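You operate a simulated robot arm through the tools that you are given. There is no shell and no other tool. Be economical: measure what you need, move in short steps, check, and stop when the job is done.

You run a simulated two-armed robot. Do the job below in one go: nothing can be reset, and whatever is moved stays where it is left.

## Task
Stack the tub marked "paste" from the top of the steel table on top of the tub that says "grease". Stack the carton marked "bolts" from the top of the steel table on top of the carton that says "chain links". Take the lid off the dark jar and lay it down on the top of the steel table. Put the brown carton from the top of the steel table on the shelf under the steel table. Put the oil bottle labelled "DRY" from the top of the steel table on the green roll. Put the blue edge guard on the top of the steel table away on the top shelf of the dark rack. Take the green block from the top of the steel table and put it on the top of the blue safe. The order is free. Set down upright: brown carton, oil bottle.

The check looks at the end state, three seconds after you hand in, the way a careful person would. Anything else that was tipped, shoved, dropped, spilled or broken makes it a failure. Lids that push on must go on centred and level and be pressed home; caps that screw on are set level and turned clockwise until they are tight.

## Robot
Two 7-joint arms with two-finger parallel grippers on one trunk, on a base that drives. Base frame: it is fixed to the floor where the robot stands at the start and does not move with it; the origin is under the middle of the robot, x ahead of it, y to its left, z up; the surface under the hand at the start is at about z = 0.84. Units: m, rad, N and s.
The left shoulder is at the start at [0.03, 0.119, 0.985], the right one opposite. With the tool pointing down near the work surface each hand reaches from about 0.28 to 0.68 m from the robot's upright axis, wherever it stands, measured 20 degrees to its own side. Places, roughly: blue edge guard (8x6x5 cm) [1.1, -1.1, 0.9]; brown carton [0.75, -0.5, 1]; carton [0.75, 0, 0.75]; dark jar [1, -0.5, 0.75]; green block (4x3x4 cm) [0.5, -0.9, 0.9]; green roll [0.75, -0.75, 0.75]; green tub, tub [0.75, -0.25, 0.75]; oil bottle [1, -0.5, 1]; shelf under the steel table [0.8, -0.8, 0.3]; top of the blue safe (20x13 cm) [0.88, -1.04, 1.18]; top shelf of the dark rack [2.7, 3.7, 1.4]. Payload 3.43 kg a hand.
The TCP of each hand is the grasp point between the finger pads, 0.03 m short of the fingertips. In the tool frame z runs along the fingers and y along their closing line. Largest opening 0.094 m; finger width 0.028, thickness 0.01; the body of the gripper, 0.05 by 0.096 m, starts 0.055 m behind the TCP.
Orientation is that of the tool frame in the base frame, as a unit quaternion [w, x, y, z]. With the fingers straight down and closing along the base's y, the tool's x points along the base's -x, its y along +y and its z along -z.

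## Interface
- The arms move only by the tool drive_tool. It takes "left_steps", "right_steps" or both (then of equal length, played together; a hand with none holds still); each is a list of rows, each an object of numbers (a shift or turn left out is 0, a gripper value left out holds the last): "claw": the closure, from 0 (fully open) to 1 (shut); "dx", "dy", "dz": the shift along the tool's x, y, z in m; "rx", "ry", "rz": the turn, a rotation vector about the tool's x, y, z in rad. In form: [{"claw": .., "dx": .., "dy": .., "dz": .., "rx": .., "ry": .., "rz": ..}, ...]. A call has 1 to 20 rows; each row is the pose to reach, as a shift and turn from the pose commanded when the call began, along the tool's axes at that moment. A row lasts 0.2 s, in which the tool goes at most 0.05 m and 0.15 rad; a call with a longer step from one row to the next is refused whole, and so is a gripper value outside its range. Where a pose cannot be reached the arm comes as near as it can. A force on the tool above 40 N (or 10 N above the force at the start of the call, whichever is more), or a blocked arm, ends the call early, and 0.2 s more pass. The fingers move at their own pace (about 0.072 m/s each) and stop on an object; they squeeze with about 20 N. The grip force told is the motor's: it shows also when the fingers shut on nothing. Time passes only in rows, and 0.2 s behind the last, so rows that repeat a pose let the fingers close. It gives the time, the measured TCP pose, the force on the tool (base axes), the opening and the grip force at its end, in the units of the frame above (readings bear some noise), with the torque about the TCP (base axes, N m) and any sound that the robot's microphone picked up.
- Cameras (640 x 400 px; columns grow to the right, rows downward): "scene" is now at [0.043, -0.0163, 1.6864]; the picture's right is [-0.23, -0.97, 0.00], its down [-0.79, 0.19, -0.58] and it looks along [0.57, -0.14, -0.81] (base axes); focal length 283 px, centre (320, 200). "left" rides on the left gripper at [0.076, -0.014, -0.102] in its tool frame; the picture's right is [0.18, 0.98, 0.00], its down [-0.75, 0.14, -0.64] and it looks along [-0.63, 0.12, 0.77] (tool axes); focal length 243 px, centre (320, 200). "right" rides on the right gripper at [0.076, 0.014, -0.102] in its tool frame; the picture's right is [-0.18, 0.98, 0.00], its down [-0.75, -0.14, -0.64] and it looks along [-0.63, -0.12, 0.77] (tool axes); focal length 243 px, centre (320, 200). There is no depth. A picture from a camera that has moved, and an enlarged one, comes with that camera's place and axes in the base frame and with its lens.
- capture(camera): a new picture of that camera. It takes no simulated time.
- slide_trunk(by): slides the trunk up (or, below 0, down) by that many m; the arms and the scene camera ride with it, the base frame stays. It gives what a move gives, with no picture.
- steer(legs): drives the robot by 1 to 6 legs, each [ahead, turn to the left] in m and rad, along the robot's own axes; the way and the turn of a leg run together, so that a leg with both is an arc; at most 1.5 m and 3.142 rad a leg. The arms and the cameras ride along, it lands a little off, and it stops where it bumps. It gives what a move gives.
- pan_tilt(pan, tilt): turns the head with the scene camera to pan (to the left, within 2.496 rad either way) and tilt (down, from -0.506 to 1.204), counted from straight ahead of the robot. It gives what a move gives.
- inspect(camera, box): a new picture of the part [left, top, right, bottom] of that camera's present view, enlarged. It takes no simulated time.
- hand_in(): hands the job in; it is judged then, once.

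Work in short steps. Places have to be worked out from the pictures, the camera data and where the tool is seen: move nearer, look again, correct. Check each grasp and each placing, and mend what went wrong. You have 196 turns and 172 pictures in all, those below and enlarged ones among them. Open the grippers and draw the arms clear of the work before you hand the job in, unless the task says otherwise; then end with one line.

The tools are called after "Call:" as name(argument=value, ...) on one line, values as JSON. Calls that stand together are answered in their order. drive_tool: Moves the arms, as the interface text tells. Its arguments: {"type":"object","properties":{"left_steps":{"type":"array","items":{"type":"object","properties":{"claw":{"type":"number"},"dx":{"type":"number"},"dy":{"type":"number"},"dz":{"type":"number"},"rx":{"type":"number"},"ry":{"type":"number"},"rz":{"type":"number"}}}},"right_steps":{"type":"array","items":{"type":"object","properties":{"claw":{"type":"number"},"dx":{"type":"number"},"dy":{"type":"number"},"dz":{"type":"number"},"rx":{"type":"number"},"ry":{"type":"number"},"rz":{"type":"number"}}}}},"required":[]} The other tools are called the same way: slide_trunk (by) slides the trunk up or down; steer (legs) drives the base; pan_tilt (pan, tilt) turns the head that bears the scene camera; capture (camera) takes a picture; inspect (camera, box) takes an enlarged picture of a part of a camera's view; hand_in () hands the job in.

At the start:

```text
t: 0.0
left_eef_pos: [0.4571, 0.0918, 1.1325]
left_ee_rot: [0.0, 0.001, 1.0, 0.0]
left_contact_force: [-0.7, 0.6, -0.5]
left_wrist_torque: [0.02, 0.01, 0.0]
left_finger_gap: 0.0936
left_gripper_force: 0.1
right_eef_pos: [0.3587, -0.2356, 1.1821]
right_ee_rot: [-0.001, 0.0, 1.0, 0.001]
right_contact_force: [0.8, -0.4, -0.2]
right_wrist_torque: [0.0, -0.01, -0.01]
right_finger_gap: 0.0942
right_gripper_force: 0.0
trunk travel left (down, up): [-0.25, 0.16]
robot x, y, heading: [-0.0042, -0.0, -0.001]
head pan, tilt: [-0.234, 0.946]
```

scene: 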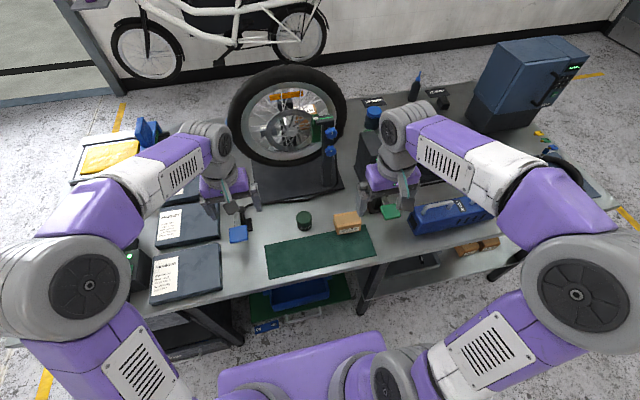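
right: 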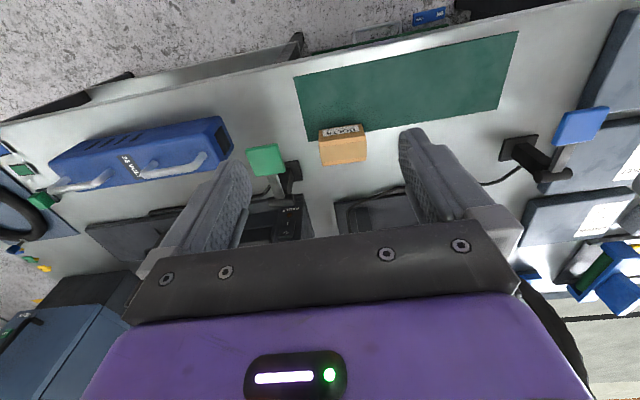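
left: 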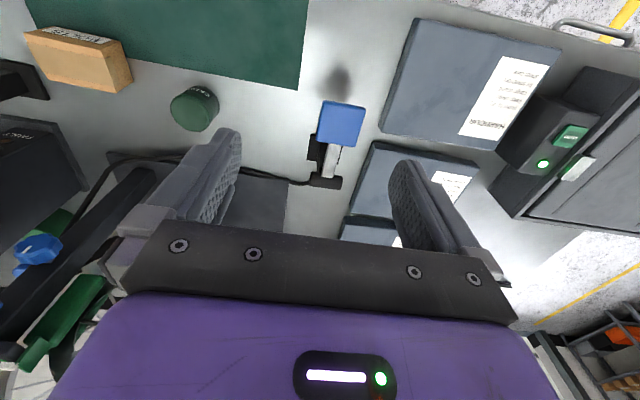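

The arms hide part of the table. I'll enlarge the parts of the scene to identify objects.

Call:
inspect(camera="scene", box=[340, 40, 620, 260])

Call:
inspect(camera="scene", box=[120, 60, 400, 340])

Call:
inspect(camera="right", box=[0, 80, 400, 330])

```text
1.82 times, centred on (480, 150) of scene
camera zoom: at [0.043, -0.0163, 1.6864], right [-0.23, -0.97, 0.0], down [-0.79, 0.19, -0.58], along [0.57, -0.14, -0.81], focal length 514 px, centre (29, 291)
```

zoom: 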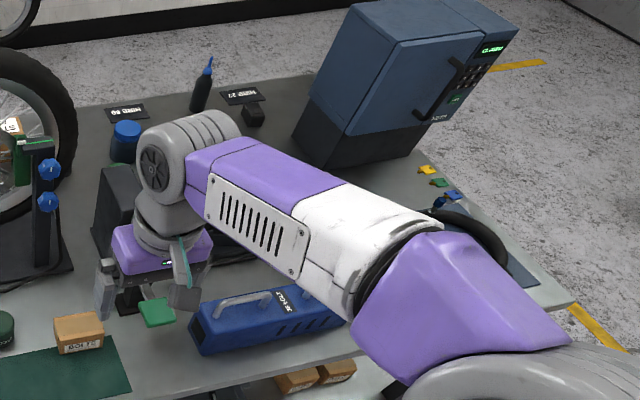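

```text
1.43 times, centred on (260, 200) of scene
camera zoom: at [0.043, -0.0163, 1.6864], right [-0.23, -0.97, 0.0], down [-0.79, 0.19, -0.58], along [0.57, -0.14, -0.81], focal length 404 px, centre (406, 200)
```

zoom: 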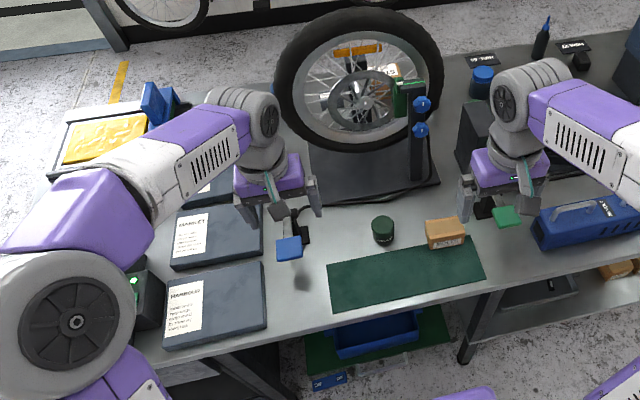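

```text
1.60 times, centred on (200, 205) of right
camera zoom: at [0.2824, -0.2219, 1.2851], right [0.18, 0.98, 0.0], down [0.75, -0.14, 0.64], along [0.63, -0.12, -0.77], focal length 388 px, centre (512, 192)
```

zoom: 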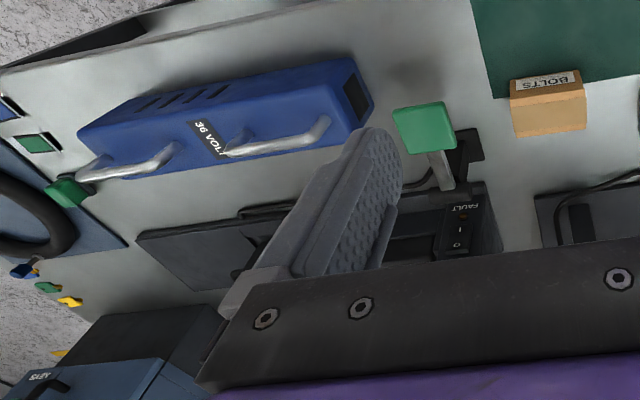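

The arms block the table. I'll back up a bit and look from further away.

Call:
steer(legs=[[-0.45, 0]])

Call:
pan_tilt(pan=-0.35, tilt=0.65)

Call:
capture(camera="scene")

```text
t: 2.7
left_eef_pos: [0.0069, 0.0927, 1.1329]
left_ee_rot: [0.0, -0.002, 1.0, 0.0]
left_contact_force: [-0.4, -0.3, 0.5]
left_wrist_torque: [0.01, 0.03, 0.01]
left_finger_gap: 0.0938
left_gripper_force: 0.0
right_eef_pos: [-0.09, -0.2357, 1.1807]
right_ee_rot: [0.0, -0.001, 1.0, 0.0]
right_contact_force: [0.5, 0.2, 0.8]
right_wrist_torque: [-0.02, -0.05, -0.01]
right_finger_gap: 0.0938
right_gripper_force: 0.1
trunk travel left (down, up): [-0.25, 0.16]
robot x, y, heading: [-0.4488, -0.0027, -0.003]
head pan, tilt: [-0.234, 0.946]
```

```text
t: 3.5
left_eef_pos: [0.0064, 0.0928, 1.1324]
left_ee_rot: [0.0, 0.0, 1.0, 0.0]
left_contact_force: [-0.1, 0.0, -0.4]
left_wrist_torque: [0.0, 0.01, -0.02]
left_finger_gap: 0.0943
left_gripper_force: 0.0
right_eef_pos: [-0.0896, -0.2367, 1.1818]
right_ee_rot: [0.001, -0.002, 1.0, 0.0]
right_contact_force: [0.1, -0.3, 0.3]
right_wrist_torque: [0.01, 0.0, 0.02]
right_finger_gap: 0.094
right_gripper_force: 0.1
trunk travel left (down, up): [-0.25, 0.16]
robot x, y, heading: [-0.4513, 0.0012, -0.004]
head pan, tilt: [-0.351, 0.649]
```

```text
165 pictures are left
camera scene: at [-0.3952, -0.0295, 1.7102], right [-0.34, -0.94, 0.0], down [-0.57, 0.21, -0.8], along [0.75, -0.27, -0.61], focal length 283 px, centre (320, 200)
```

scene: 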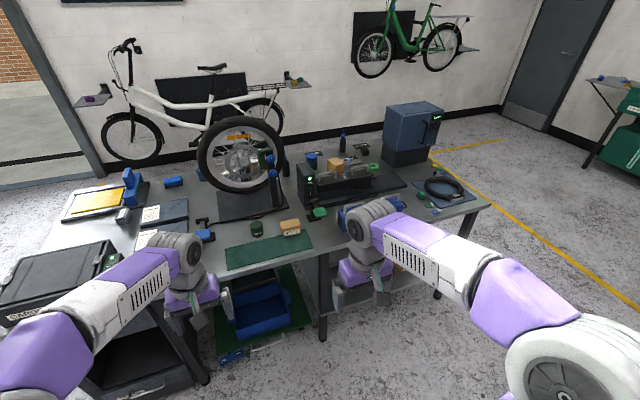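

Call:
inspect(camera="scene", box=[280, 95, 500, 235])

Call:
inspect(camera="scene", box=[60, 110, 320, 275])

Call:
inspect(camera="scene", box=[200, 200, 480, 380])

```text
2.86 times, centred on (390, 165) of scene
camera zoom: at [-0.3952, -0.0295, 1.7102], right [-0.34, -0.94, 0.0], down [-0.57, 0.21, -0.8], along [0.75, -0.27, -0.61], focal length 807 px, centre (120, 300)
```

zoom: 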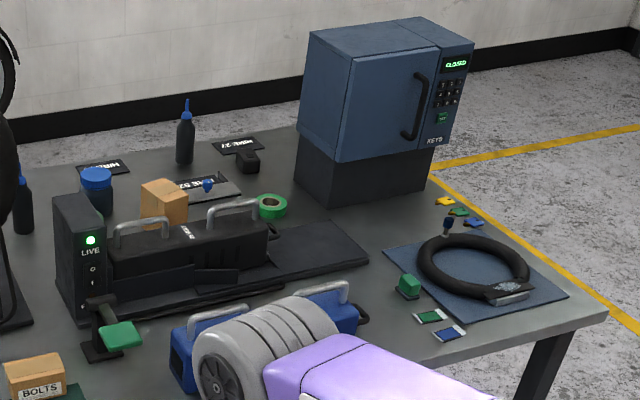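

```text
2.42 times, centred on (190, 192) of scene
camera zoom: at [-0.3952, -0.0295, 1.7102], right [-0.34, -0.94, 0.0], down [-0.57, 0.21, -0.8], along [0.75, -0.27, -0.61], focal length 685 px, centre (635, 218)
```

zoom: 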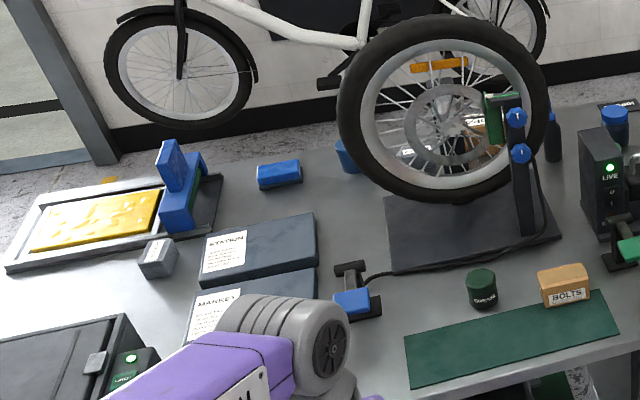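

```text
2.22 times, centred on (340, 290) of scene
camera zoom: at [-0.3952, -0.0295, 1.7102], right [-0.34, -0.94, 0.0], down [-0.57, 0.21, -0.8], along [0.75, -0.27, -0.61], focal length 628 px, centre (276, 0)
```

zoom: 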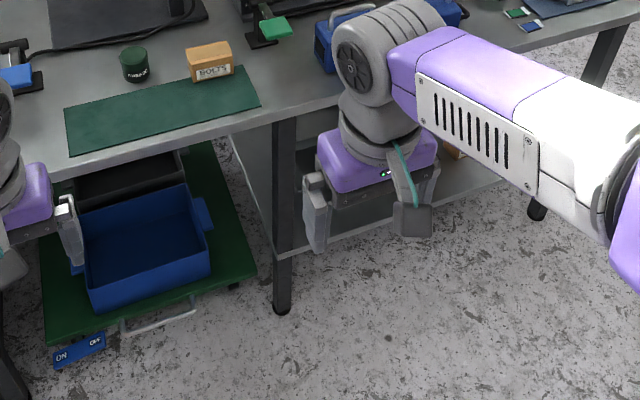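

Locations match the briefing (jar ~[0.94,-0.46], brown carton ~[0.81,-0.55], green block ~[0.51,-0.9], roll ~[0.86,-0.81]). I'll drive around the right end of the table to view the back items.

Call:
steer(legs=[[0, -1.57], [1.5, 0], [0.35, 0], [0, 1.57], [1.25, 0]])

Call:
pan_tilt(pan=1.5, tilt=0.6)

Call:
capture(camera="scene")

```text
t: 26.4
left_eef_pos: [1.2501, -1.7759, 1.132]
left_ee_rot: [0.0, 0.005, 1.0, 0.0]
left_contact_force: [0.5, -0.4, -0.7]
left_wrist_torque: [-0.02, -0.03, 0.02]
left_finger_gap: 0.0942
left_gripper_force: 0.1
right_eef_pos: [1.1492, -2.1023, 1.1817]
right_ee_rot: [0.001, 0.005, 1.0, 0.0]
right_contact_force: [-0.5, -0.6, 1.2]
right_wrist_torque: [0.02, 0.02, -0.03]
right_finger_gap: 0.0939
right_gripper_force: 0.0
trunk travel left (down, up): [-0.25, 0.16]
robot x, y, heading: [0.7911, -1.8632, -0.009]
head pan, tilt: [-0.351, 0.649]
```

```text
t: 28.3
left_eef_pos: [1.2497, -1.7769, 1.1327]
left_ee_rot: [0.001, 0.006, 1.0, 0.0]
left_contact_force: [0.6, -0.2, 0.2]
left_wrist_torque: [0.0, 0.05, 0.0]
left_finger_gap: 0.0938
left_gripper_force: 0.1
right_eef_pos: [1.1489, -2.1024, 1.1814]
right_ee_rot: [0.0, 0.006, 1.0, 0.001]
right_contact_force: [-0.5, -0.1, -0.3]
right_wrist_torque: [0.03, 0.0, 0.0]
right_finger_gap: 0.0942
right_gripper_force: 0.0
trunk travel left (down, up): [-0.25, 0.16]
robot x, y, heading: [0.7979, -1.8656, -0.011]
head pan, tilt: [1.499, 0.6]
```

```text
161 pictures are left
camera scene: at [0.7725, -1.7736, 1.7146], right [1.0, -0.08, 0.0], down [-0.05, -0.56, -0.83], along [0.07, 0.82, -0.56], focal length 283 px, centre (320, 200)
```

scene: 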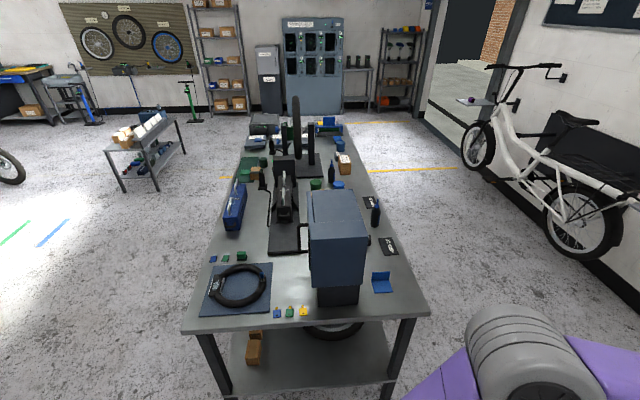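

The edge guard (L-shaped, blue) is behind the safe at image (380,282); the dark rack is the right one at the far wall. Enlarging.

Call:
inspect(camera="scene", box=[200, 100, 440, 260])

Call:
inspect(camera="scene", box=[180, 230, 450, 400])

Call:
inspect(camera="scene", box=[340, 10, 460, 120])

```text
2.50 times, centred on (320, 180) of scene
camera zoom: at [0.7725, -1.7736, 1.7146], right [1.0, -0.08, 0.0], down [-0.05, -0.56, -0.83], along [0.07, 0.82, -0.56], focal length 706 px, centre (320, 250)
```

zoom: 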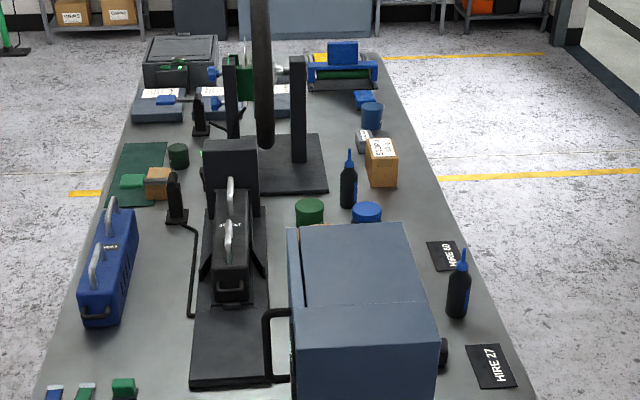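

```text
2.35 times, centred on (315, 315) of scene
camera zoom: at [0.7725, -1.7736, 1.7146], right [1.0, -0.08, 0.0], down [-0.05, -0.56, -0.83], along [0.07, 0.82, -0.56], focal length 665 px, centre (332, -71)
```

zoom: 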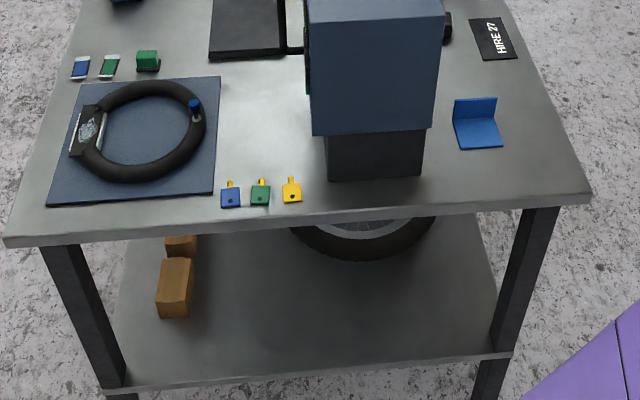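

```text
3.64 times, centred on (400, 65) of scene
camera zoom: at [0.7725, -1.7736, 1.7146], right [1.0, -0.08, 0.0], down [-0.05, -0.56, -0.83], along [0.07, 0.82, -0.56], focal length 1028 px, centre (29, 691)
```

zoom: 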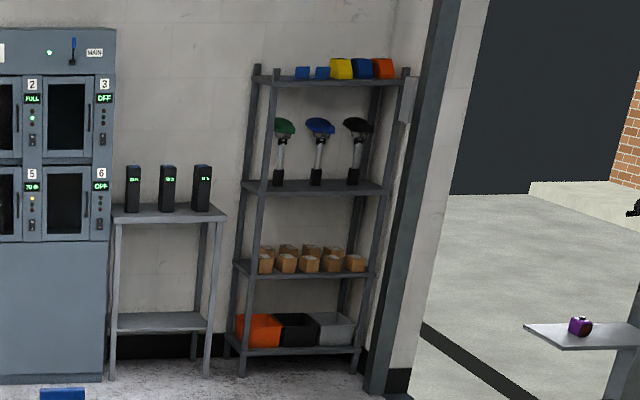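

Safe plan: first the green block onto the safe from the right end of the table. Raise trunk for clearance, then position at about (0.62,-1.55) facing +y.

Call:
slide_trunk(by=0.15)

Call:
steer(legs=[[-0.18, 0], [0, 1.581], [0.28, 0]])

Call:
pan_tilt(pan=0.0, tilt=0.95)

Call:
capture(camera="scene")

Call:
capture(camera="left")

```text
t: 30.0
left_eef_pos: [1.2503, -1.7758, 1.2819]
left_ee_rot: [0.0, 0.005, 1.0, 0.0]
left_contact_force: [-0.1, 0.4, -0.8]
left_wrist_torque: [0.04, 0.0, 0.0]
left_finger_gap: 0.0941
left_gripper_force: 0.0
right_eef_pos: [1.149, -2.1019, 1.3309]
right_ee_rot: [-0.001, 0.004, 1.0, 0.0]
right_contact_force: [0.8, -0.2, 0.3]
right_wrist_torque: [-0.02, 0.04, -0.03]
right_finger_gap: 0.0938
right_gripper_force: 0.1
trunk travel left (down, up): [-0.4, 0.01]
robot x, y, heading: [0.7943, -1.8619, -0.011]
head pan, tilt: [1.499, 0.6]
```

```text
t: 36.9
left_eef_pos: [0.5185, -1.1262, 1.2833]
left_ee_rot: [-0.001, 0.71, -0.705, -0.001]
left_contact_force: [0.6, -0.4, 0.4]
left_wrist_torque: [-0.05, -0.02, 0.02]
left_finger_gap: 0.094
left_gripper_force: 0.1
right_eef_pos: [0.8458, -1.2226, 1.332]
right_ee_rot: [0.0, 0.709, -0.705, 0.0]
right_contact_force: [0.3, 0.1, 0.9]
right_wrist_torque: [0.01, -0.02, -0.01]
right_finger_gap: 0.0938
right_gripper_force: 0.2
trunk travel left (down, up): [-0.4, 0.01]
robot x, y, heading: [0.6112, -1.5815, 1.575]
head pan, tilt: [1.499, 0.6]
```

```text
t: 38.5
left_eef_pos: [0.5182, -1.1255, 1.2828]
left_ee_rot: [0.001, 0.709, -0.705, 0.0]
left_contact_force: [-0.3, 0.6, -0.2]
left_wrist_torque: [0.04, 0.01, -0.01]
left_finger_gap: 0.0941
left_gripper_force: 0.0
right_eef_pos: [0.8473, -1.2209, 1.3317]
right_ee_rot: [0.001, 0.709, -0.705, 0.0]
right_contact_force: [-0.2, 0.0, -0.2]
right_wrist_torque: [0.0, 0.0, 0.03]
right_finger_gap: 0.0941
right_gripper_force: 0.1
trunk travel left (down, up): [-0.4, 0.01]
robot x, y, heading: [0.6152, -1.5776, 1.572]
head pan, tilt: [0.0, 0.949]
```

```text
157 pictures are left
camera scene: at [0.6148, -1.5379, 1.8362], right [1.0, 0.01, 0.0], down [0.01, -0.81, -0.58], along [0.0, 0.58, -0.81], focal length 283 px, centre (320, 200)
```

scene: 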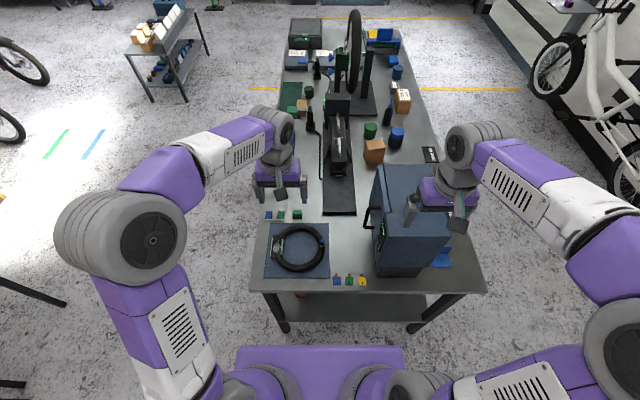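

```text
156 pictures are left
camera left: at [0.5326, -1.2025, 1.3866], right [-0.98, -0.19, 0.0], down [-0.15, 0.75, 0.64], along [-0.12, 0.63, -0.77], focal length 243 px, centre (320, 200)
```

left: 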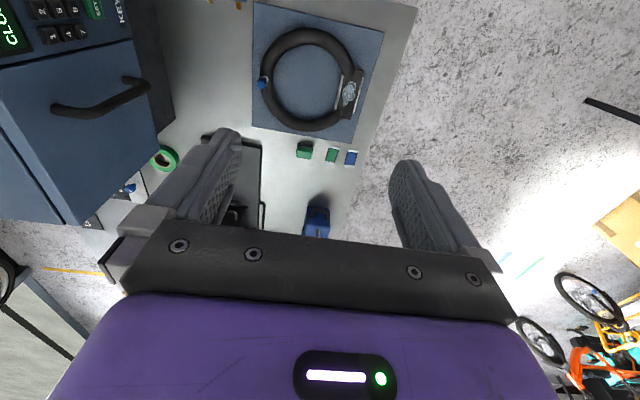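

Green block seen at about (0.52,-0.925). I move the left hand above it to z≈1.0 and look again.

Call:
drive_tool(left_steps=[{"dx": -0.03, "dz": 0.03}, {"dx": -0.06, "dz": 0.065}, {"dx": -0.09, "dz": 0.1}, {"dx": -0.12, "dz": 0.135}, {"dx": -0.14, "dz": 0.17}, {"dx": -0.16, "dz": 0.21}, {"dx": -0.18, "dz": 0.25}, {"dx": -0.195, "dz": 0.28}, {"dx": -0.195, "dz": 0.28}])

Call:
capture(camera="left")

Call:
inspect(camera="scene", box=[240, 80, 480, 300])

```text
t: 40.5
left_eef_pos: [0.5161, -0.9393, 1.0029]
left_ee_rot: [0.0, 0.709, -0.705, 0.0]
left_contact_force: [-0.2, 0.3, -0.1]
left_wrist_torque: [0.02, 0.02, -0.01]
left_finger_gap: 0.094
left_gripper_force: 0.1
left hand out of reach, approached as far as the arm can: row 8, 9
right_eef_pos: [0.8472, -1.2232, 1.3323]
right_ee_rot: [0.001, 0.709, -0.705, 0.0]
right_contact_force: [-0.3, 0.5, 0.7]
right_wrist_torque: [-0.01, 0.02, 0.02]
right_finger_gap: 0.094
right_gripper_force: 0.0
trunk travel left (down, up): [-0.4, 0.01]
robot x, y, heading: [0.6104, -1.5838, 1.572]
head pan, tilt: [0.0, 0.949]
```

```text
155 pictures are left
camera left: at [0.5304, -1.0164, 1.1075], right [-0.98, -0.19, 0.0], down [-0.14, 0.75, 0.64], along [-0.12, 0.63, -0.77], focal length 243 px, centre (320, 200)
```

left: 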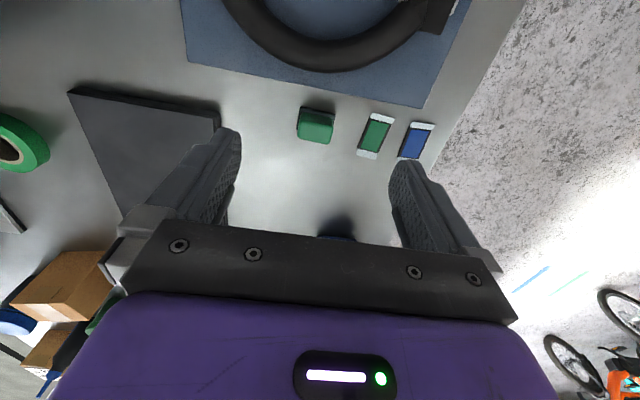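

```text
1.82 times, centred on (360, 190) of scene
camera zoom: at [0.6147, -1.5389, 1.8363], right [1.0, 0.01, 0.0], down [0.0, -0.81, -0.58], along [0.0, 0.58, -0.81], focal length 514 px, centre (247, 218)
```

zoom: 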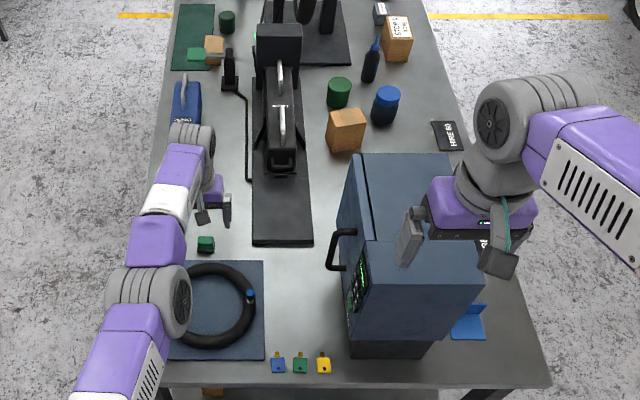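

The block is at (0.517,-0.92) but just out of reach; I nudge the base 6 cm nearer (table edge is at y≈-1.22) and lower the trunk.

Call:
steer(legs=[[0.06, 0]])

Call:
capture(camera="left")

```text
t: 41.5
left_eef_pos: [0.5165, -0.8795, 1.0029]
left_ee_rot: [0.0, 0.709, -0.705, 0.001]
left_contact_force: [0.1, 1.1, 0.2]
left_wrist_torque: [-0.01, -0.01, 0.01]
left_finger_gap: 0.0941
left_gripper_force: 0.1
right_eef_pos: [0.8467, -1.162, 1.3305]
right_ee_rot: [0.0, 0.709, -0.705, 0.0]
right_contact_force: [-0.1, -0.1, -0.4]
right_wrist_torque: [0.02, -0.02, -0.02]
right_finger_gap: 0.0939
right_gripper_force: 0.1
trunk travel left (down, up): [-0.4, 0.01]
robot x, y, heading: [0.6105, -1.5236, 1.578]
head pan, tilt: [0.0, 0.949]
```

```text
153 pictures are left
camera left: at [0.5306, -0.9562, 1.1072], right [-0.98, -0.19, 0.0], down [-0.15, 0.75, 0.64], along [-0.12, 0.63, -0.77], focal length 243 px, centre (320, 200)
```

left: 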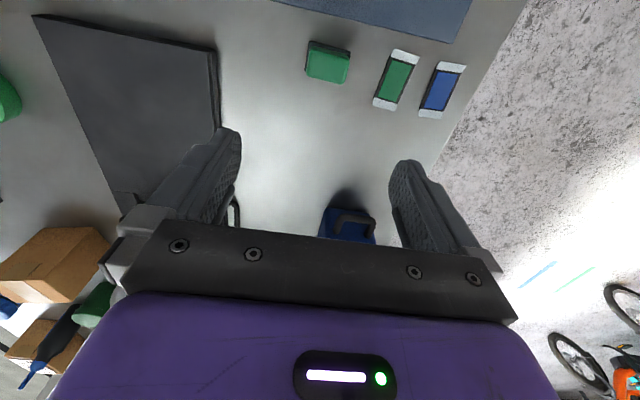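

Block at (0.517,-0.915), top z≈0.88. Descend to TCP z≈0.878 (tips just above the table).

Call:
drive_tool(left_steps=[{"dx": 0.037}, {"dx": 0.036, "dz": 0.04}, {"dx": 0.036, "dz": 0.08}, {"dx": 0.036, "dz": 0.105}, {"dx": 0.036, "dz": 0.118}, {"dx": 0.036, "dz": 0.123}])

Call:
capture(camera="left")

```text
t: 42.9
left_eef_pos: [0.5178, -0.9105, 0.8787]
left_ee_rot: [0.001, 0.709, -0.706, 0.001]
left_contact_force: [0.6, 0.2, -0.2]
left_wrist_torque: [0.0, 0.0, 0.01]
left_finger_gap: 0.0939
left_gripper_force: 0.1
left hand out of reach, approached as far as the arm can: row 1, 2, 3, 4, 5, 6
right_eef_pos: [0.847, -1.1634, 1.3317]
right_ee_rot: [0.0, 0.709, -0.705, -0.001]
right_contact_force: [-0.4, -0.7, -0.1]
right_wrist_torque: [-0.02, 0.03, 0.02]
right_finger_gap: 0.094
right_gripper_force: 0.1
trunk travel left (down, up): [-0.4, 0.01]
robot x, y, heading: [0.6118, -1.5219, 1.576]
head pan, tilt: [0.0, 0.949]
```

```text
152 pictures are left
camera left: at [0.5313, -0.9871, 0.9828], right [-0.98, -0.19, 0.0], down [-0.14, 0.75, 0.64], along [-0.12, 0.63, -0.77], focal length 243 px, centre (320, 200)
```

left: 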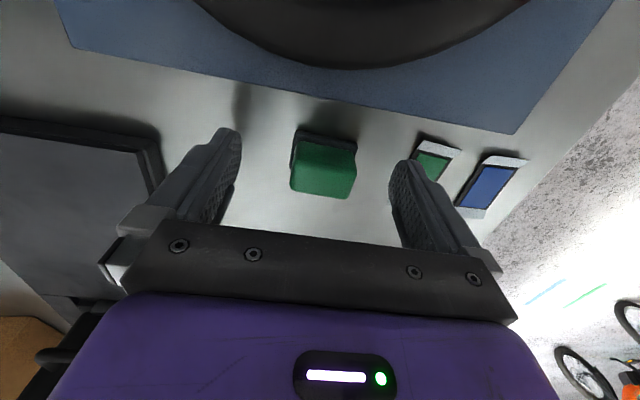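

Block is centred between the fingers, ~8 mm off in y. Shift and close.

Call:
drive_tool(left_steps=[{"dx": 0.008, "claw": 0}, {"dx": 0.008, "claw": 1}, {"dx": 0.008, "claw": 1}, {"dx": 0.008, "claw": 1}, {"dx": 0.008, "claw": 1}, {"dx": 0.008, "claw": 1}])

Call:
capture(camera="left")

```text
t: 44.3
left_eef_pos: [0.5185, -0.9105, 0.8764]
left_ee_rot: [0.0, 0.709, -0.705, 0.001]
left_contact_force: [-0.3, 1.0, -0.2]
left_wrist_torque: [0.03, -0.01, -0.02]
left_finger_gap: 0.0395
left_gripper_force: 20.1
left hand out of reach, approached as far as the arm can: row 1, 2, 3, 4, 5, 6
right_eef_pos: [0.8476, -1.1617, 1.3316]
right_ee_rot: [0.0, 0.709, -0.705, -0.001]
right_contact_force: [-0.5, -0.3, 0.1]
right_wrist_torque: [-0.02, 0.01, 0.0]
right_finger_gap: 0.0943
right_gripper_force: 0.0
trunk travel left (down, up): [-0.4, 0.01]
robot x, y, heading: [0.612, -1.5245, 1.578]
head pan, tilt: [0.0, 0.949]
```

```text
151 pictures are left
camera left: at [0.5324, -0.9878, 0.98], right [-0.98, -0.19, 0.0], down [-0.14, 0.75, 0.64], along [-0.12, 0.63, -0.77], focal length 243 px, centre (320, 200)
```

left: 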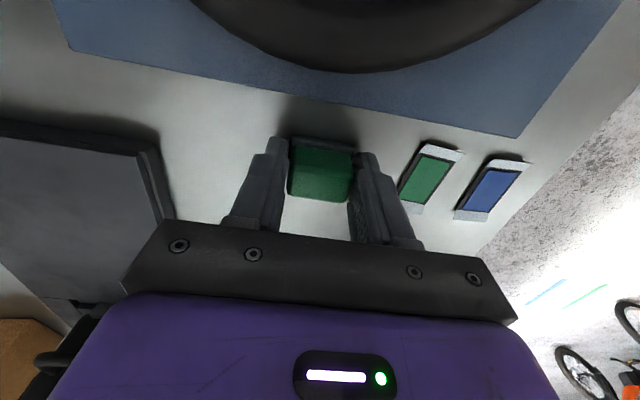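

Gripped (gap 39.5 mm). Lift the block and move the right hand aside at the same time.

Call:
drive_tool(left_steps=[{"dz": -0.04}, {"dz": -0.08}, {"dz": -0.12}, {"dz": -0.16}, {"dz": -0.2}, {"dz": -0.24}, {"dz": -0.28}, {"dz": -0.32}, {"dz": -0.36}, {"dz": -0.4}, {"dz": -0.43}], right_steps=[{"dy": -0.02, "dx": 0.01}, {"dy": -0.04, "dx": 0.02}, {"dy": -0.06, "dx": 0.03}, {"dy": -0.08, "dx": 0.04}, {"dy": -0.1, "dx": 0.05}, {"dy": -0.12, "dx": 0.06}, {"dy": -0.14, "dx": 0.07}, {"dy": -0.16, "dx": 0.08}, {"dy": -0.18, "dx": 0.09}, {"dy": -0.2, "dx": 0.1}, {"dy": -0.22, "dx": 0.11}])

Call:
capture(camera="scene")

```text
t: 46.7
left_eef_pos: [0.5193, -0.9193, 1.3048]
left_ee_rot: [0.0, 0.709, -0.705, 0.0]
left_contact_force: [0.7, 1.2, -0.1]
left_wrist_torque: [0.04, 0.03, 0.02]
left_finger_gap: 0.0
left_gripper_force: 20.3
left hand out of reach, approached as far as the arm can: row 1, 2, 3, 4, 5, 6, 7, 8, 9, 11
right_eef_pos: [1.0685, -1.2725, 1.3303]
right_ee_rot: [0.0, 0.708, -0.706, 0.0]
right_contact_force: [0.4, 0.8, 0.4]
right_wrist_torque: [0.01, 0.03, 0.01]
right_finger_gap: 0.094
right_gripper_force: 0.1
trunk travel left (down, up): [-0.4, 0.01]
robot x, y, heading: [0.6129, -1.5228, 1.571]
head pan, tilt: [0.0, 0.949]
```

```text
150 pictures are left
camera scene: at [0.6152, -1.4797, 1.8362], right [1.0, 0.01, 0.0], down [0.0, -0.81, -0.58], along [0.0, 0.58, -0.81], focal length 283 px, centre (320, 200)
```

scene: 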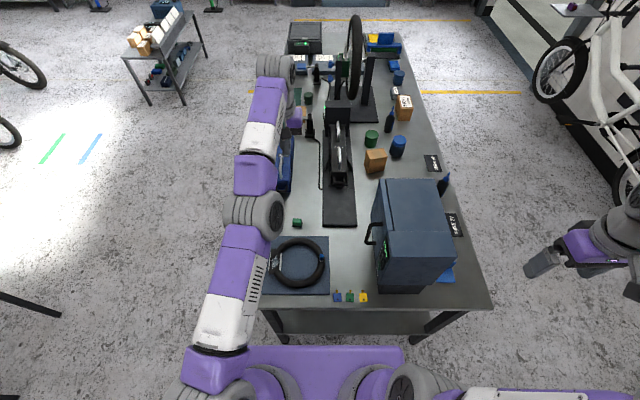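

The block slipped out (gap 0) and the arm is overstretched. Lower the trunk to a better height and look again.

Call:
slide_trunk(by=-0.15)

Call:
drive_tool(left_steps=[{"dx": 0.02, "claw": 0}, {"dx": 0.04, "dz": 0.02, "claw": 0}, {"dx": 0.05, "dz": 0.06}, {"dx": 0.06, "dz": 0.1}, {"dx": 0.06, "dz": 0.14}, {"dx": 0.06, "dz": 0.15}])

Call:
capture(camera="left")

```text
t: 48.5
left_eef_pos: [0.5181, -0.9201, 1.1539]
left_ee_rot: [0.0, 0.709, -0.705, 0.0]
left_contact_force: [0.0, 0.1, 0.4]
left_wrist_torque: [0.01, -0.01, 0.02]
left_finger_gap: 0.0001
left_gripper_force: 20.1
right_eef_pos: [1.0672, -1.2706, 1.1822]
right_ee_rot: [0.0, 0.709, -0.705, 0.001]
right_contact_force: [0.7, -0.2, 0.3]
right_wrist_torque: [0.01, -0.02, -0.01]
right_finger_gap: 0.0943
right_gripper_force: 0.0
trunk travel left (down, up): [-0.25, 0.16]
robot x, y, heading: [0.6141, -1.5188, 1.58]
head pan, tilt: [0.0, 0.949]
```

```text
t: 49.9
left_eef_pos: [0.5311, -0.8865, 1.0213]
left_ee_rot: [-0.001, 0.709, -0.705, 0.001]
left_contact_force: [0.4, -0.2, -0.4]
left_wrist_torque: [-0.01, -0.03, -0.01]
left_finger_gap: 0.0938
left_gripper_force: 0.1
left hand out of reach, approached as far as the arm can: row 1, 2, 3, 4, 5, 6
right_eef_pos: [1.0679, -1.2715, 1.1815]
right_ee_rot: [-0.001, 0.709, -0.706, 0.0]
right_contact_force: [-0.5, 0.2, 0.0]
right_wrist_torque: [0.02, -0.03, -0.02]
right_finger_gap: 0.094
right_gripper_force: 0.1
trunk travel left (down, up): [-0.25, 0.16]
robot x, y, heading: [0.6143, -1.5206, 1.578]
head pan, tilt: [0.0, 0.949]
```

```text
149 pictures are left
camera left: at [0.5446, -0.9624, 1.125], right [-0.98, -0.19, 0.0], down [-0.15, 0.75, 0.64], along [-0.12, 0.63, -0.77], focal length 243 px, centre (320, 200)
```

left: 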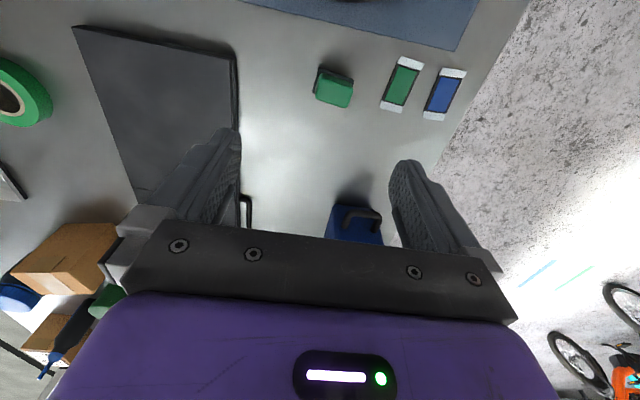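

The arm's response is off (9 cm error), likely a joint limit in a stretched posture. I bring the hand back toward the original pose to recover.

Call:
drive_tool(left_steps=[{"dx": 0.04, "dz": -0.02}, {"dx": 0.08, "dz": -0.04}, {"dx": 0.12, "dz": -0.06}, {"dx": 0.15, "dz": -0.08}, {"dx": 0.18, "dz": -0.1}, {"dx": 0.18, "dz": -0.1}])

Call:
capture(camera="scene")

```text
t: 51.2
left_eef_pos: [0.5607, -0.9309, 1.1624]
left_ee_rot: [0.001, 0.709, -0.705, 0.001]
left_contact_force: [-0.3, -1.2, -0.8]
left_wrist_torque: [0.01, 0.01, 0.01]
left_finger_gap: 0.0941
left_gripper_force: 0.1
left hand out of reach, approached as far as the arm can: row 1, 2, 3, 4, 5, 6
right_eef_pos: [1.0676, -1.2702, 1.1826]
right_ee_rot: [-0.001, 0.709, -0.705, 0.0]
right_contact_force: [-0.3, 0.7, -0.8]
right_wrist_torque: [-0.01, -0.04, -0.03]
right_finger_gap: 0.0939
right_gripper_force: 0.1
trunk travel left (down, up): [-0.25, 0.16]
robot x, y, heading: [0.61, -1.5249, 1.583]
head pan, tilt: [0.0, 0.949]
```

```text
148 pictures are left
camera scene: at [0.6143, -1.4784, 1.6862], right [1.0, 0.01, 0.0], down [0.0, -0.81, -0.58], along [0.0, 0.58, -0.81], focal length 283 px, centre (320, 200)
```

scene: 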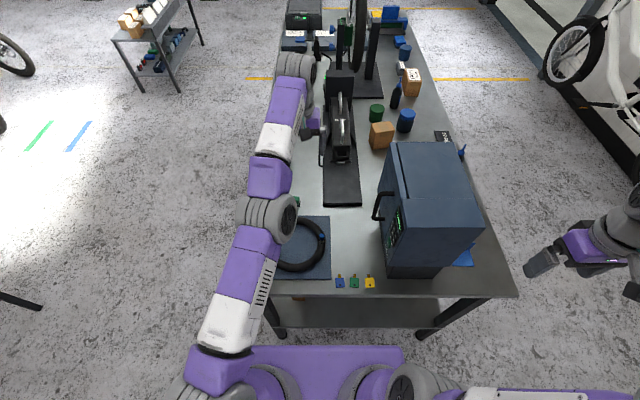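

The elbow is straightened (singular). I hold the retracted target for several rows with further retraction to see if it folds.

Call:
drive_tool(left_steps=[{"dx": 0.0, "dy": 0.03}, {"dy": 0.06, "dx": 0.0}, {"dy": 0.09}, {"dy": 0.12}, {"dy": 0.12}, {"dy": 0.12}, {"dy": 0.12}, {"dy": 0.12}])

Call:
capture(camera="scene")

```text
t: 53.0
left_eef_pos: [0.4421, -0.9188, 1.1664]
left_ee_rot: [0.001, 0.709, -0.705, 0.0]
left_contact_force: [-0.3, 1.1, 0.2]
left_wrist_torque: [0.02, 0.01, 0.0]
left_finger_gap: 0.0941
left_gripper_force: 0.0
left hand out of reach, approached as far as the arm can: row 1, 2, 3, 4, 5, 6, 7, 8
right_eef_pos: [1.0686, -1.2707, 1.1823]
right_ee_rot: [0.0, 0.709, -0.706, 0.0]
right_contact_force: [0.0, -0.6, 0.3]
right_wrist_torque: [-0.02, 0.01, 0.04]
right_finger_gap: 0.0942
right_gripper_force: 0.0
trunk travel left (down, up): [-0.25, 0.16]
robot x, y, heading: [0.6128, -1.5244, 1.576]
head pan, tilt: [0.0, 0.949]
```

```text
147 pictures are left
camera scene: at [0.6144, -1.4789, 1.6862], right [1.0, 0.01, 0.0], down [0.0, -0.81, -0.58], along [0.0, 0.58, -0.81], focal length 283 px, centre (320, 200)
```

scene: 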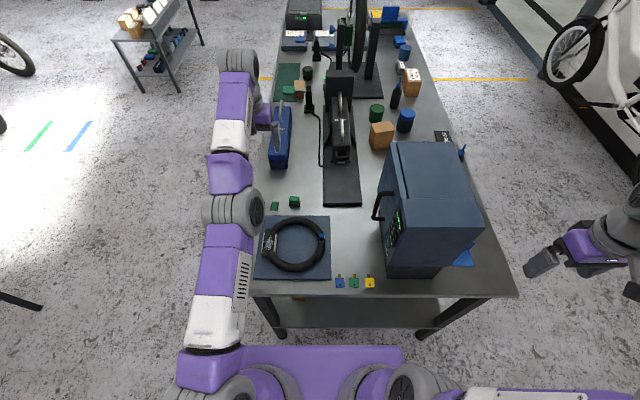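

Sideways works, radial inward is stuck. I command further inward and upward in steps and watch the response.

Call:
drive_tool(left_steps=[{"dx": 0.04}, {"dx": 0.08}, {"dx": 0.12}, {"dx": 0.16}, {"dx": 0.16}, {"dx": 0.16}])

```text
t: 54.5
left_eef_pos: [0.4446, -0.9395, 1.212]
left_ee_rot: [0.0, 0.709, -0.705, 0.0]
left_contact_force: [-0.3, -0.3, 0.4]
left_wrist_torque: [-0.04, 0.0, 0.02]
left_finger_gap: 0.0942
left_gripper_force: 0.0
left hand out of reach, approached as far as the arm can: row 1, 2, 3, 4, 5, 6
right_eef_pos: [1.069, -1.2706, 1.1812]
right_ee_rot: [0.0, 0.709, -0.705, 0.0]
right_contact_force: [-0.2, -0.2, 0.6]
right_wrist_torque: [0.02, -0.02, -0.01]
right_finger_gap: 0.0938
right_gripper_force: 0.0
trunk travel left (down, up): [-0.25, 0.16]
robot x, y, heading: [0.6106, -1.5203, 1.579]
head pan, tilt: [0.0, 0.949]
```

It slides along the reach sphere. I'll command inward along the true radial (back and down).

Call:
drive_tool(left_steps=[{"dz": 0.04}, {"dz": 0.08}, {"dz": 0.12}, {"dz": 0.16}, {"dz": 0.2}, {"dz": 0.2}, {"dz": 0.2}, {"dz": 0.2}])

Call:
capture(camera="scene")

```text
t: 56.2
left_eef_pos: [0.4436, -0.8791, 1.0215]
left_ee_rot: [0.001, 0.709, -0.705, 0.001]
left_contact_force: [0.3, -0.1, -0.2]
left_wrist_torque: [0.02, 0.02, 0.05]
left_finger_gap: 0.0941
left_gripper_force: 0.0
left hand out of reach, approached as far as the arm can: row 1, 2, 3, 4, 5, 6, 7, 8
right_eef_pos: [1.0676, -1.2719, 1.1821]
right_ee_rot: [0.001, 0.709, -0.705, 0.0]
right_contact_force: [0.2, -0.2, 0.5]
right_wrist_torque: [-0.01, -0.01, 0.01]
right_finger_gap: 0.0938
right_gripper_force: 0.1
trunk travel left (down, up): [-0.25, 0.16]
robot x, y, heading: [0.6119, -1.5211, 1.579]
head pan, tilt: [0.0, 0.949]
```

```text
146 pictures are left
camera scene: at [0.6146, -1.479, 1.6862], right [1.0, 0.01, 0.0], down [0.0, -0.81, -0.58], along [0.0, 0.58, -0.81], focal length 283 px, centre (320, 200)
```

scene: 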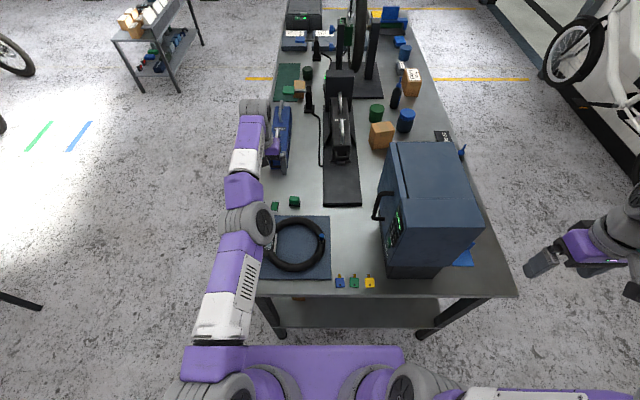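

I'll try the sideways direction toward the robot's centre (elbow bends outward), which should break the straight-elbow lock; also up to clear objects.

Call:
drive_tool(left_steps=[{"dz": -0.04}, {"dz": -0.08, "dy": -0.03}, {"dz": -0.12, "dy": -0.07}, {"dz": -0.16, "dy": -0.11}, {"dz": -0.18, "dy": -0.15}, {"dz": -0.18, "dy": -0.19}, {"dz": -0.18, "dy": -0.23}, {"dz": -0.18, "dy": -0.23}])

Call:
capture(camera="scene")

```text
refused: row 3 steps farther than a row can; nothing moved
```

```text
145 pictures are left
camera scene: at [0.6146, -1.479, 1.6862], right [1.0, 0.01, 0.0], down [0.0, -0.81, -0.58], along [0.0, 0.58, -0.81], focal length 283 px, centre (320, 200)
```

scene: 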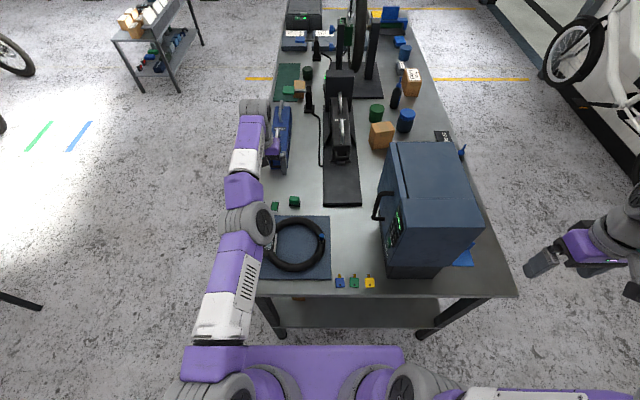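

Step was slightly too long; resend with smaller steps.

Call:
drive_tool(left_steps=[{"dz": -0.04}, {"dz": -0.08, "dy": -0.02}, {"dz": -0.11, "dy": -0.05}, {"dz": -0.14, "dy": -0.08}, {"dz": -0.16, "dy": -0.11}, {"dz": -0.18, "dy": -0.14}, {"dz": -0.18, "dy": -0.18}, {"dz": -0.18, "dy": -0.22}, {"dz": -0.18, "dy": -0.22}, {"dz": -0.18, "dy": -0.22}])

Call:
capture(camera="scene")

```text
t: 58.5
left_eef_pos: [0.6336, -0.9544, 1.1754]
left_ee_rot: [0.0, 0.709, -0.706, 0.001]
left_contact_force: [0.8, -0.3, 0.7]
left_wrist_torque: [0.06, 0.04, -0.03]
left_finger_gap: 0.0939
left_gripper_force: 0.1
left hand out of reach, approached as far as the arm can: row 1, 2, 3, 4, 5, 6, 7, 8, 9, 10
right_eef_pos: [1.0672, -1.2712, 1.1813]
right_ee_rot: [0.0, 0.709, -0.705, 0.0]
right_contact_force: [0.3, -0.2, 0.1]
right_wrist_torque: [0.02, 0.03, -0.01]
right_finger_gap: 0.0939
right_gripper_force: 0.0
trunk travel left (down, up): [-0.25, 0.16]
robot x, y, heading: [0.6145, -1.5211, 1.574]
head pan, tilt: [0.0, 0.949]
```

```text
144 pictures are left
camera scene: at [0.6152, -1.4792, 1.6862], right [1.0, 0.01, 0.0], down [0.0, -0.81, -0.58], along [0.0, 0.58, -0.81], focal length 283 px, centre (320, 200)
```

scene: 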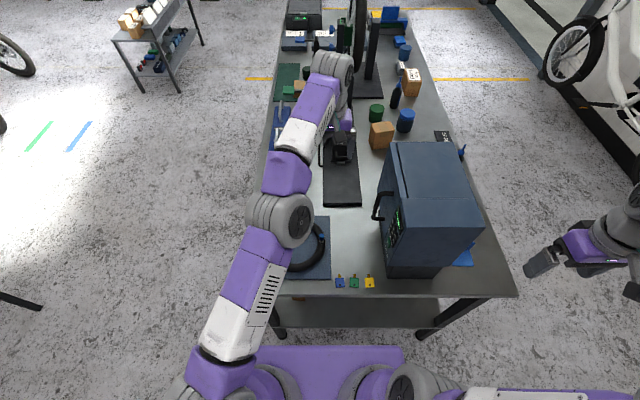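

My commanded point is now too far inward. I set the commanded point back to a comfortable reachable pose (~(0.62,-1.08,1.15)).

Call:
drive_tool(left_steps=[{"dx": -0.05, "dz": -0.01}, {"dx": -0.1, "dz": -0.02}, {"dx": -0.15, "dz": -0.04}, {"dx": -0.2, "dz": -0.06}, {"dx": -0.23, "dz": -0.06}, {"dx": -0.23, "dz": -0.06}, {"dx": -0.23, "dz": -0.06}])

```text
refused: row 1 steps farther than a row can; nothing moved
```

Call:
drive_tool(left_steps=[{"dx": -0.045, "dz": -0.01}, {"dx": -0.09, "dz": -0.02}, {"dx": -0.135, "dz": -0.03}, {"dx": -0.18, "dz": -0.04}, {"dx": -0.22, "dz": -0.05}, {"dx": -0.23, "dz": -0.06}, {"dx": -0.23, "dz": -0.06}, {"dx": -0.23, "dz": -0.06}])

```text
t: 60.2
left_eef_pos: [0.575, -0.9309, 1.1634]
left_ee_rot: [0.0, 0.709, -0.705, -0.001]
left_contact_force: [-0.5, -0.4, -0.7]
left_wrist_torque: [0.01, 0.01, -0.01]
left_finger_gap: 0.0938
left_gripper_force: 0.0
left hand out of reach, approached as far as the arm can: row 1, 2, 3, 4, 5, 6, 7, 8
right_eef_pos: [1.0688, -1.2724, 1.1813]
right_ee_rot: [0.0, 0.709, -0.706, 0.0]
right_contact_force: [0.3, -0.2, 0.1]
right_wrist_torque: [-0.04, 0.0, 0.02]
right_finger_gap: 0.094
right_gripper_force: 0.1
trunk travel left (down, up): [-0.25, 0.16]
robot x, y, heading: [0.6098, -1.5224, 1.573]
head pan, tilt: [0.0, 0.949]
```

The elbow is bent vertically rather than outward, blocking the fold. I'll tilt the tool so the fingers point to +x, which should swing the elbow out to the left.

Call:
drive_tool(left_steps=[{"rx": 0.14}, {"rx": 0.28}, {"rx": 0.42}, {"rx": 0.56}, {"rx": 0.7}, {"rx": 0.84}, {"rx": 0.98}, {"rx": 1.1}, {"rx": 1.1}, {"rx": 1.1}])

Call:
capture(camera="scene")

```text
t: 62.5
left_eef_pos: [0.5719, -0.8885, 1.1746]
left_ee_rot: [-0.371, 0.604, -0.601, 0.369]
left_contact_force: [0.6, 0.0, -0.3]
left_wrist_torque: [0.01, 0.01, -0.01]
left_finger_gap: 0.094
left_gripper_force: 0.0
left hand out of reach, approached as far as the arm can: row 1, 2, 3, 4, 5, 6, 7, 8, 9, 10
right_eef_pos: [1.0685, -1.2707, 1.1812]
right_ee_rot: [-0.001, 0.709, -0.705, 0.0]
right_contact_force: [-0.3, 0.1, -1.0]
right_wrist_torque: [-0.03, -0.04, 0.01]
right_finger_gap: 0.0939
right_gripper_force: 0.1
trunk travel left (down, up): [-0.25, 0.16]
robot x, y, heading: [0.6117, -1.5234, 1.578]
head pan, tilt: [0.0, 0.949]
```

```text
143 pictures are left
camera scene: at [0.6144, -1.4788, 1.6862], right [1.0, 0.01, 0.0], down [0.0, -0.81, -0.58], along [0.0, 0.58, -0.81], focal length 283 px, centre (320, 200)
```

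scene: 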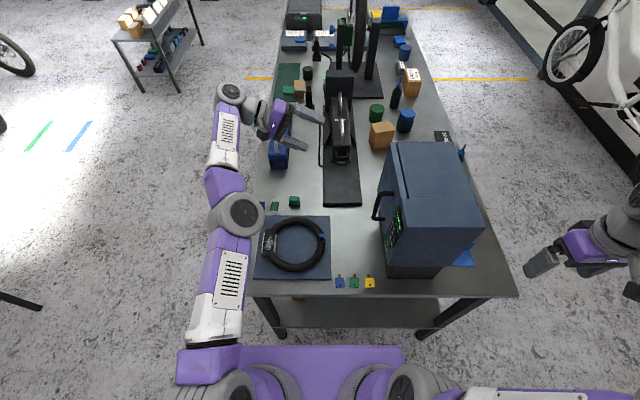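

The elbow axis now faces up, so it can bend sideways. I keep the tilt and command toward +x and inward.

Call:
drive_tool(left_steps=[{"dz": 0.03, "dx": 0.02}, {"dz": 0.06, "dx": 0.03}, {"dz": 0.09, "dx": 0.03}, {"dz": 0.12, "dx": 0.03}, {"dz": 0.12, "dx": 0.03}, {"dz": 0.12, "dx": 0.03}])

Call:
capture(camera="scene")

```text
t: 63.9
left_eef_pos: [0.6828, -0.8795, 1.1248]
left_ee_rot: [-0.37, 0.604, -0.603, 0.368]
left_contact_force: [0.4, -0.2, -0.2]
left_wrist_torque: [0.01, 0.0, 0.02]
left_finger_gap: 0.0942
left_gripper_force: 0.2
left hand out of reach, approached as far as the arm can: row 1, 2, 3, 4, 5, 6
right_eef_pos: [1.0677, -1.2713, 1.1828]
right_ee_rot: [0.0, 0.709, -0.705, 0.0]
right_contact_force: [-1.1, 0.6, 1.1]
right_wrist_torque: [0.01, -0.01, -0.03]
right_finger_gap: 0.0941
right_gripper_force: 0.0
trunk travel left (down, up): [-0.25, 0.16]
robot x, y, heading: [0.613, -1.5218, 1.578]
head pan, tilt: [0.0, 0.949]
```

```text
142 pictures are left
camera scene: at [0.6149, -1.4788, 1.6862], right [1.0, 0.01, 0.0], down [0.0, -0.81, -0.58], along [0.0, 0.58, -0.81], focal length 283 px, centre (320, 200)
```

scene: 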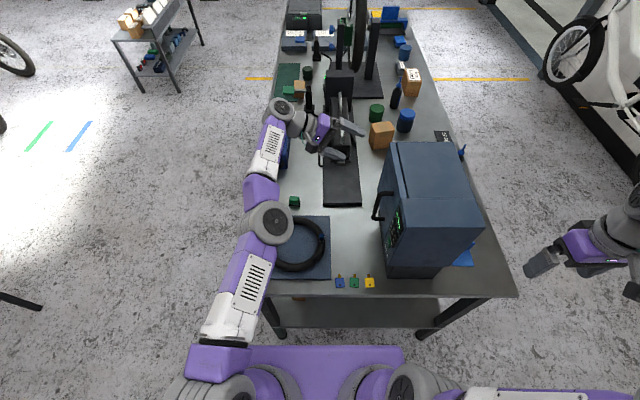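

No fold that way. Try the opposite tangential direction (−x) with the disc facing up.

Call:
drive_tool(left_steps=[{"dz": -0.04}, {"dz": -0.08}, {"dz": -0.12}, {"dz": -0.16}, {"dz": -0.2}, {"dz": -0.24}, {"dz": -0.28}, {"dz": -0.28}])

Call:
capture(camera="scene")

```text
t: 65.7
left_eef_pos: [0.4424, -0.9307, 1.2429]
left_ee_rot: [-0.37, 0.604, -0.601, 0.369]
left_contact_force: [0.0, 0.2, -0.8]
left_wrist_torque: [0.01, 0.01, -0.02]
left_finger_gap: 0.0941
left_gripper_force: 0.0
left hand out of reach, approached as far as the arm can: row 3, 4, 5, 6, 7, 8
right_eef_pos: [1.0682, -1.2705, 1.1807]
right_ee_rot: [0.0, 0.71, -0.705, 0.0]
right_contact_force: [0.4, 0.5, 0.1]
right_wrist_torque: [-0.01, 0.0, -0.02]
right_finger_gap: 0.0942
right_gripper_force: 0.0
trunk travel left (down, up): [-0.25, 0.16]
robot x, y, heading: [0.6123, -1.5197, 1.579]
head pan, tilt: [0.0, 0.949]
```

```text
141 pictures are left
camera scene: at [0.6149, -1.4781, 1.6861], right [1.0, 0.01, 0.0], down [0.0, -0.81, -0.58], along [0.0, 0.58, -0.81], focal length 283 px, centre (320, 200)
```

scene: 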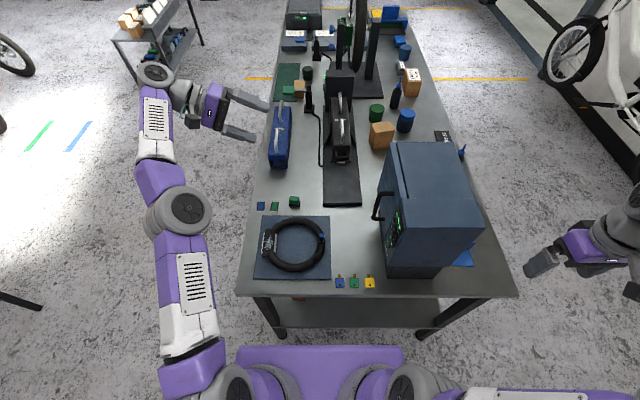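

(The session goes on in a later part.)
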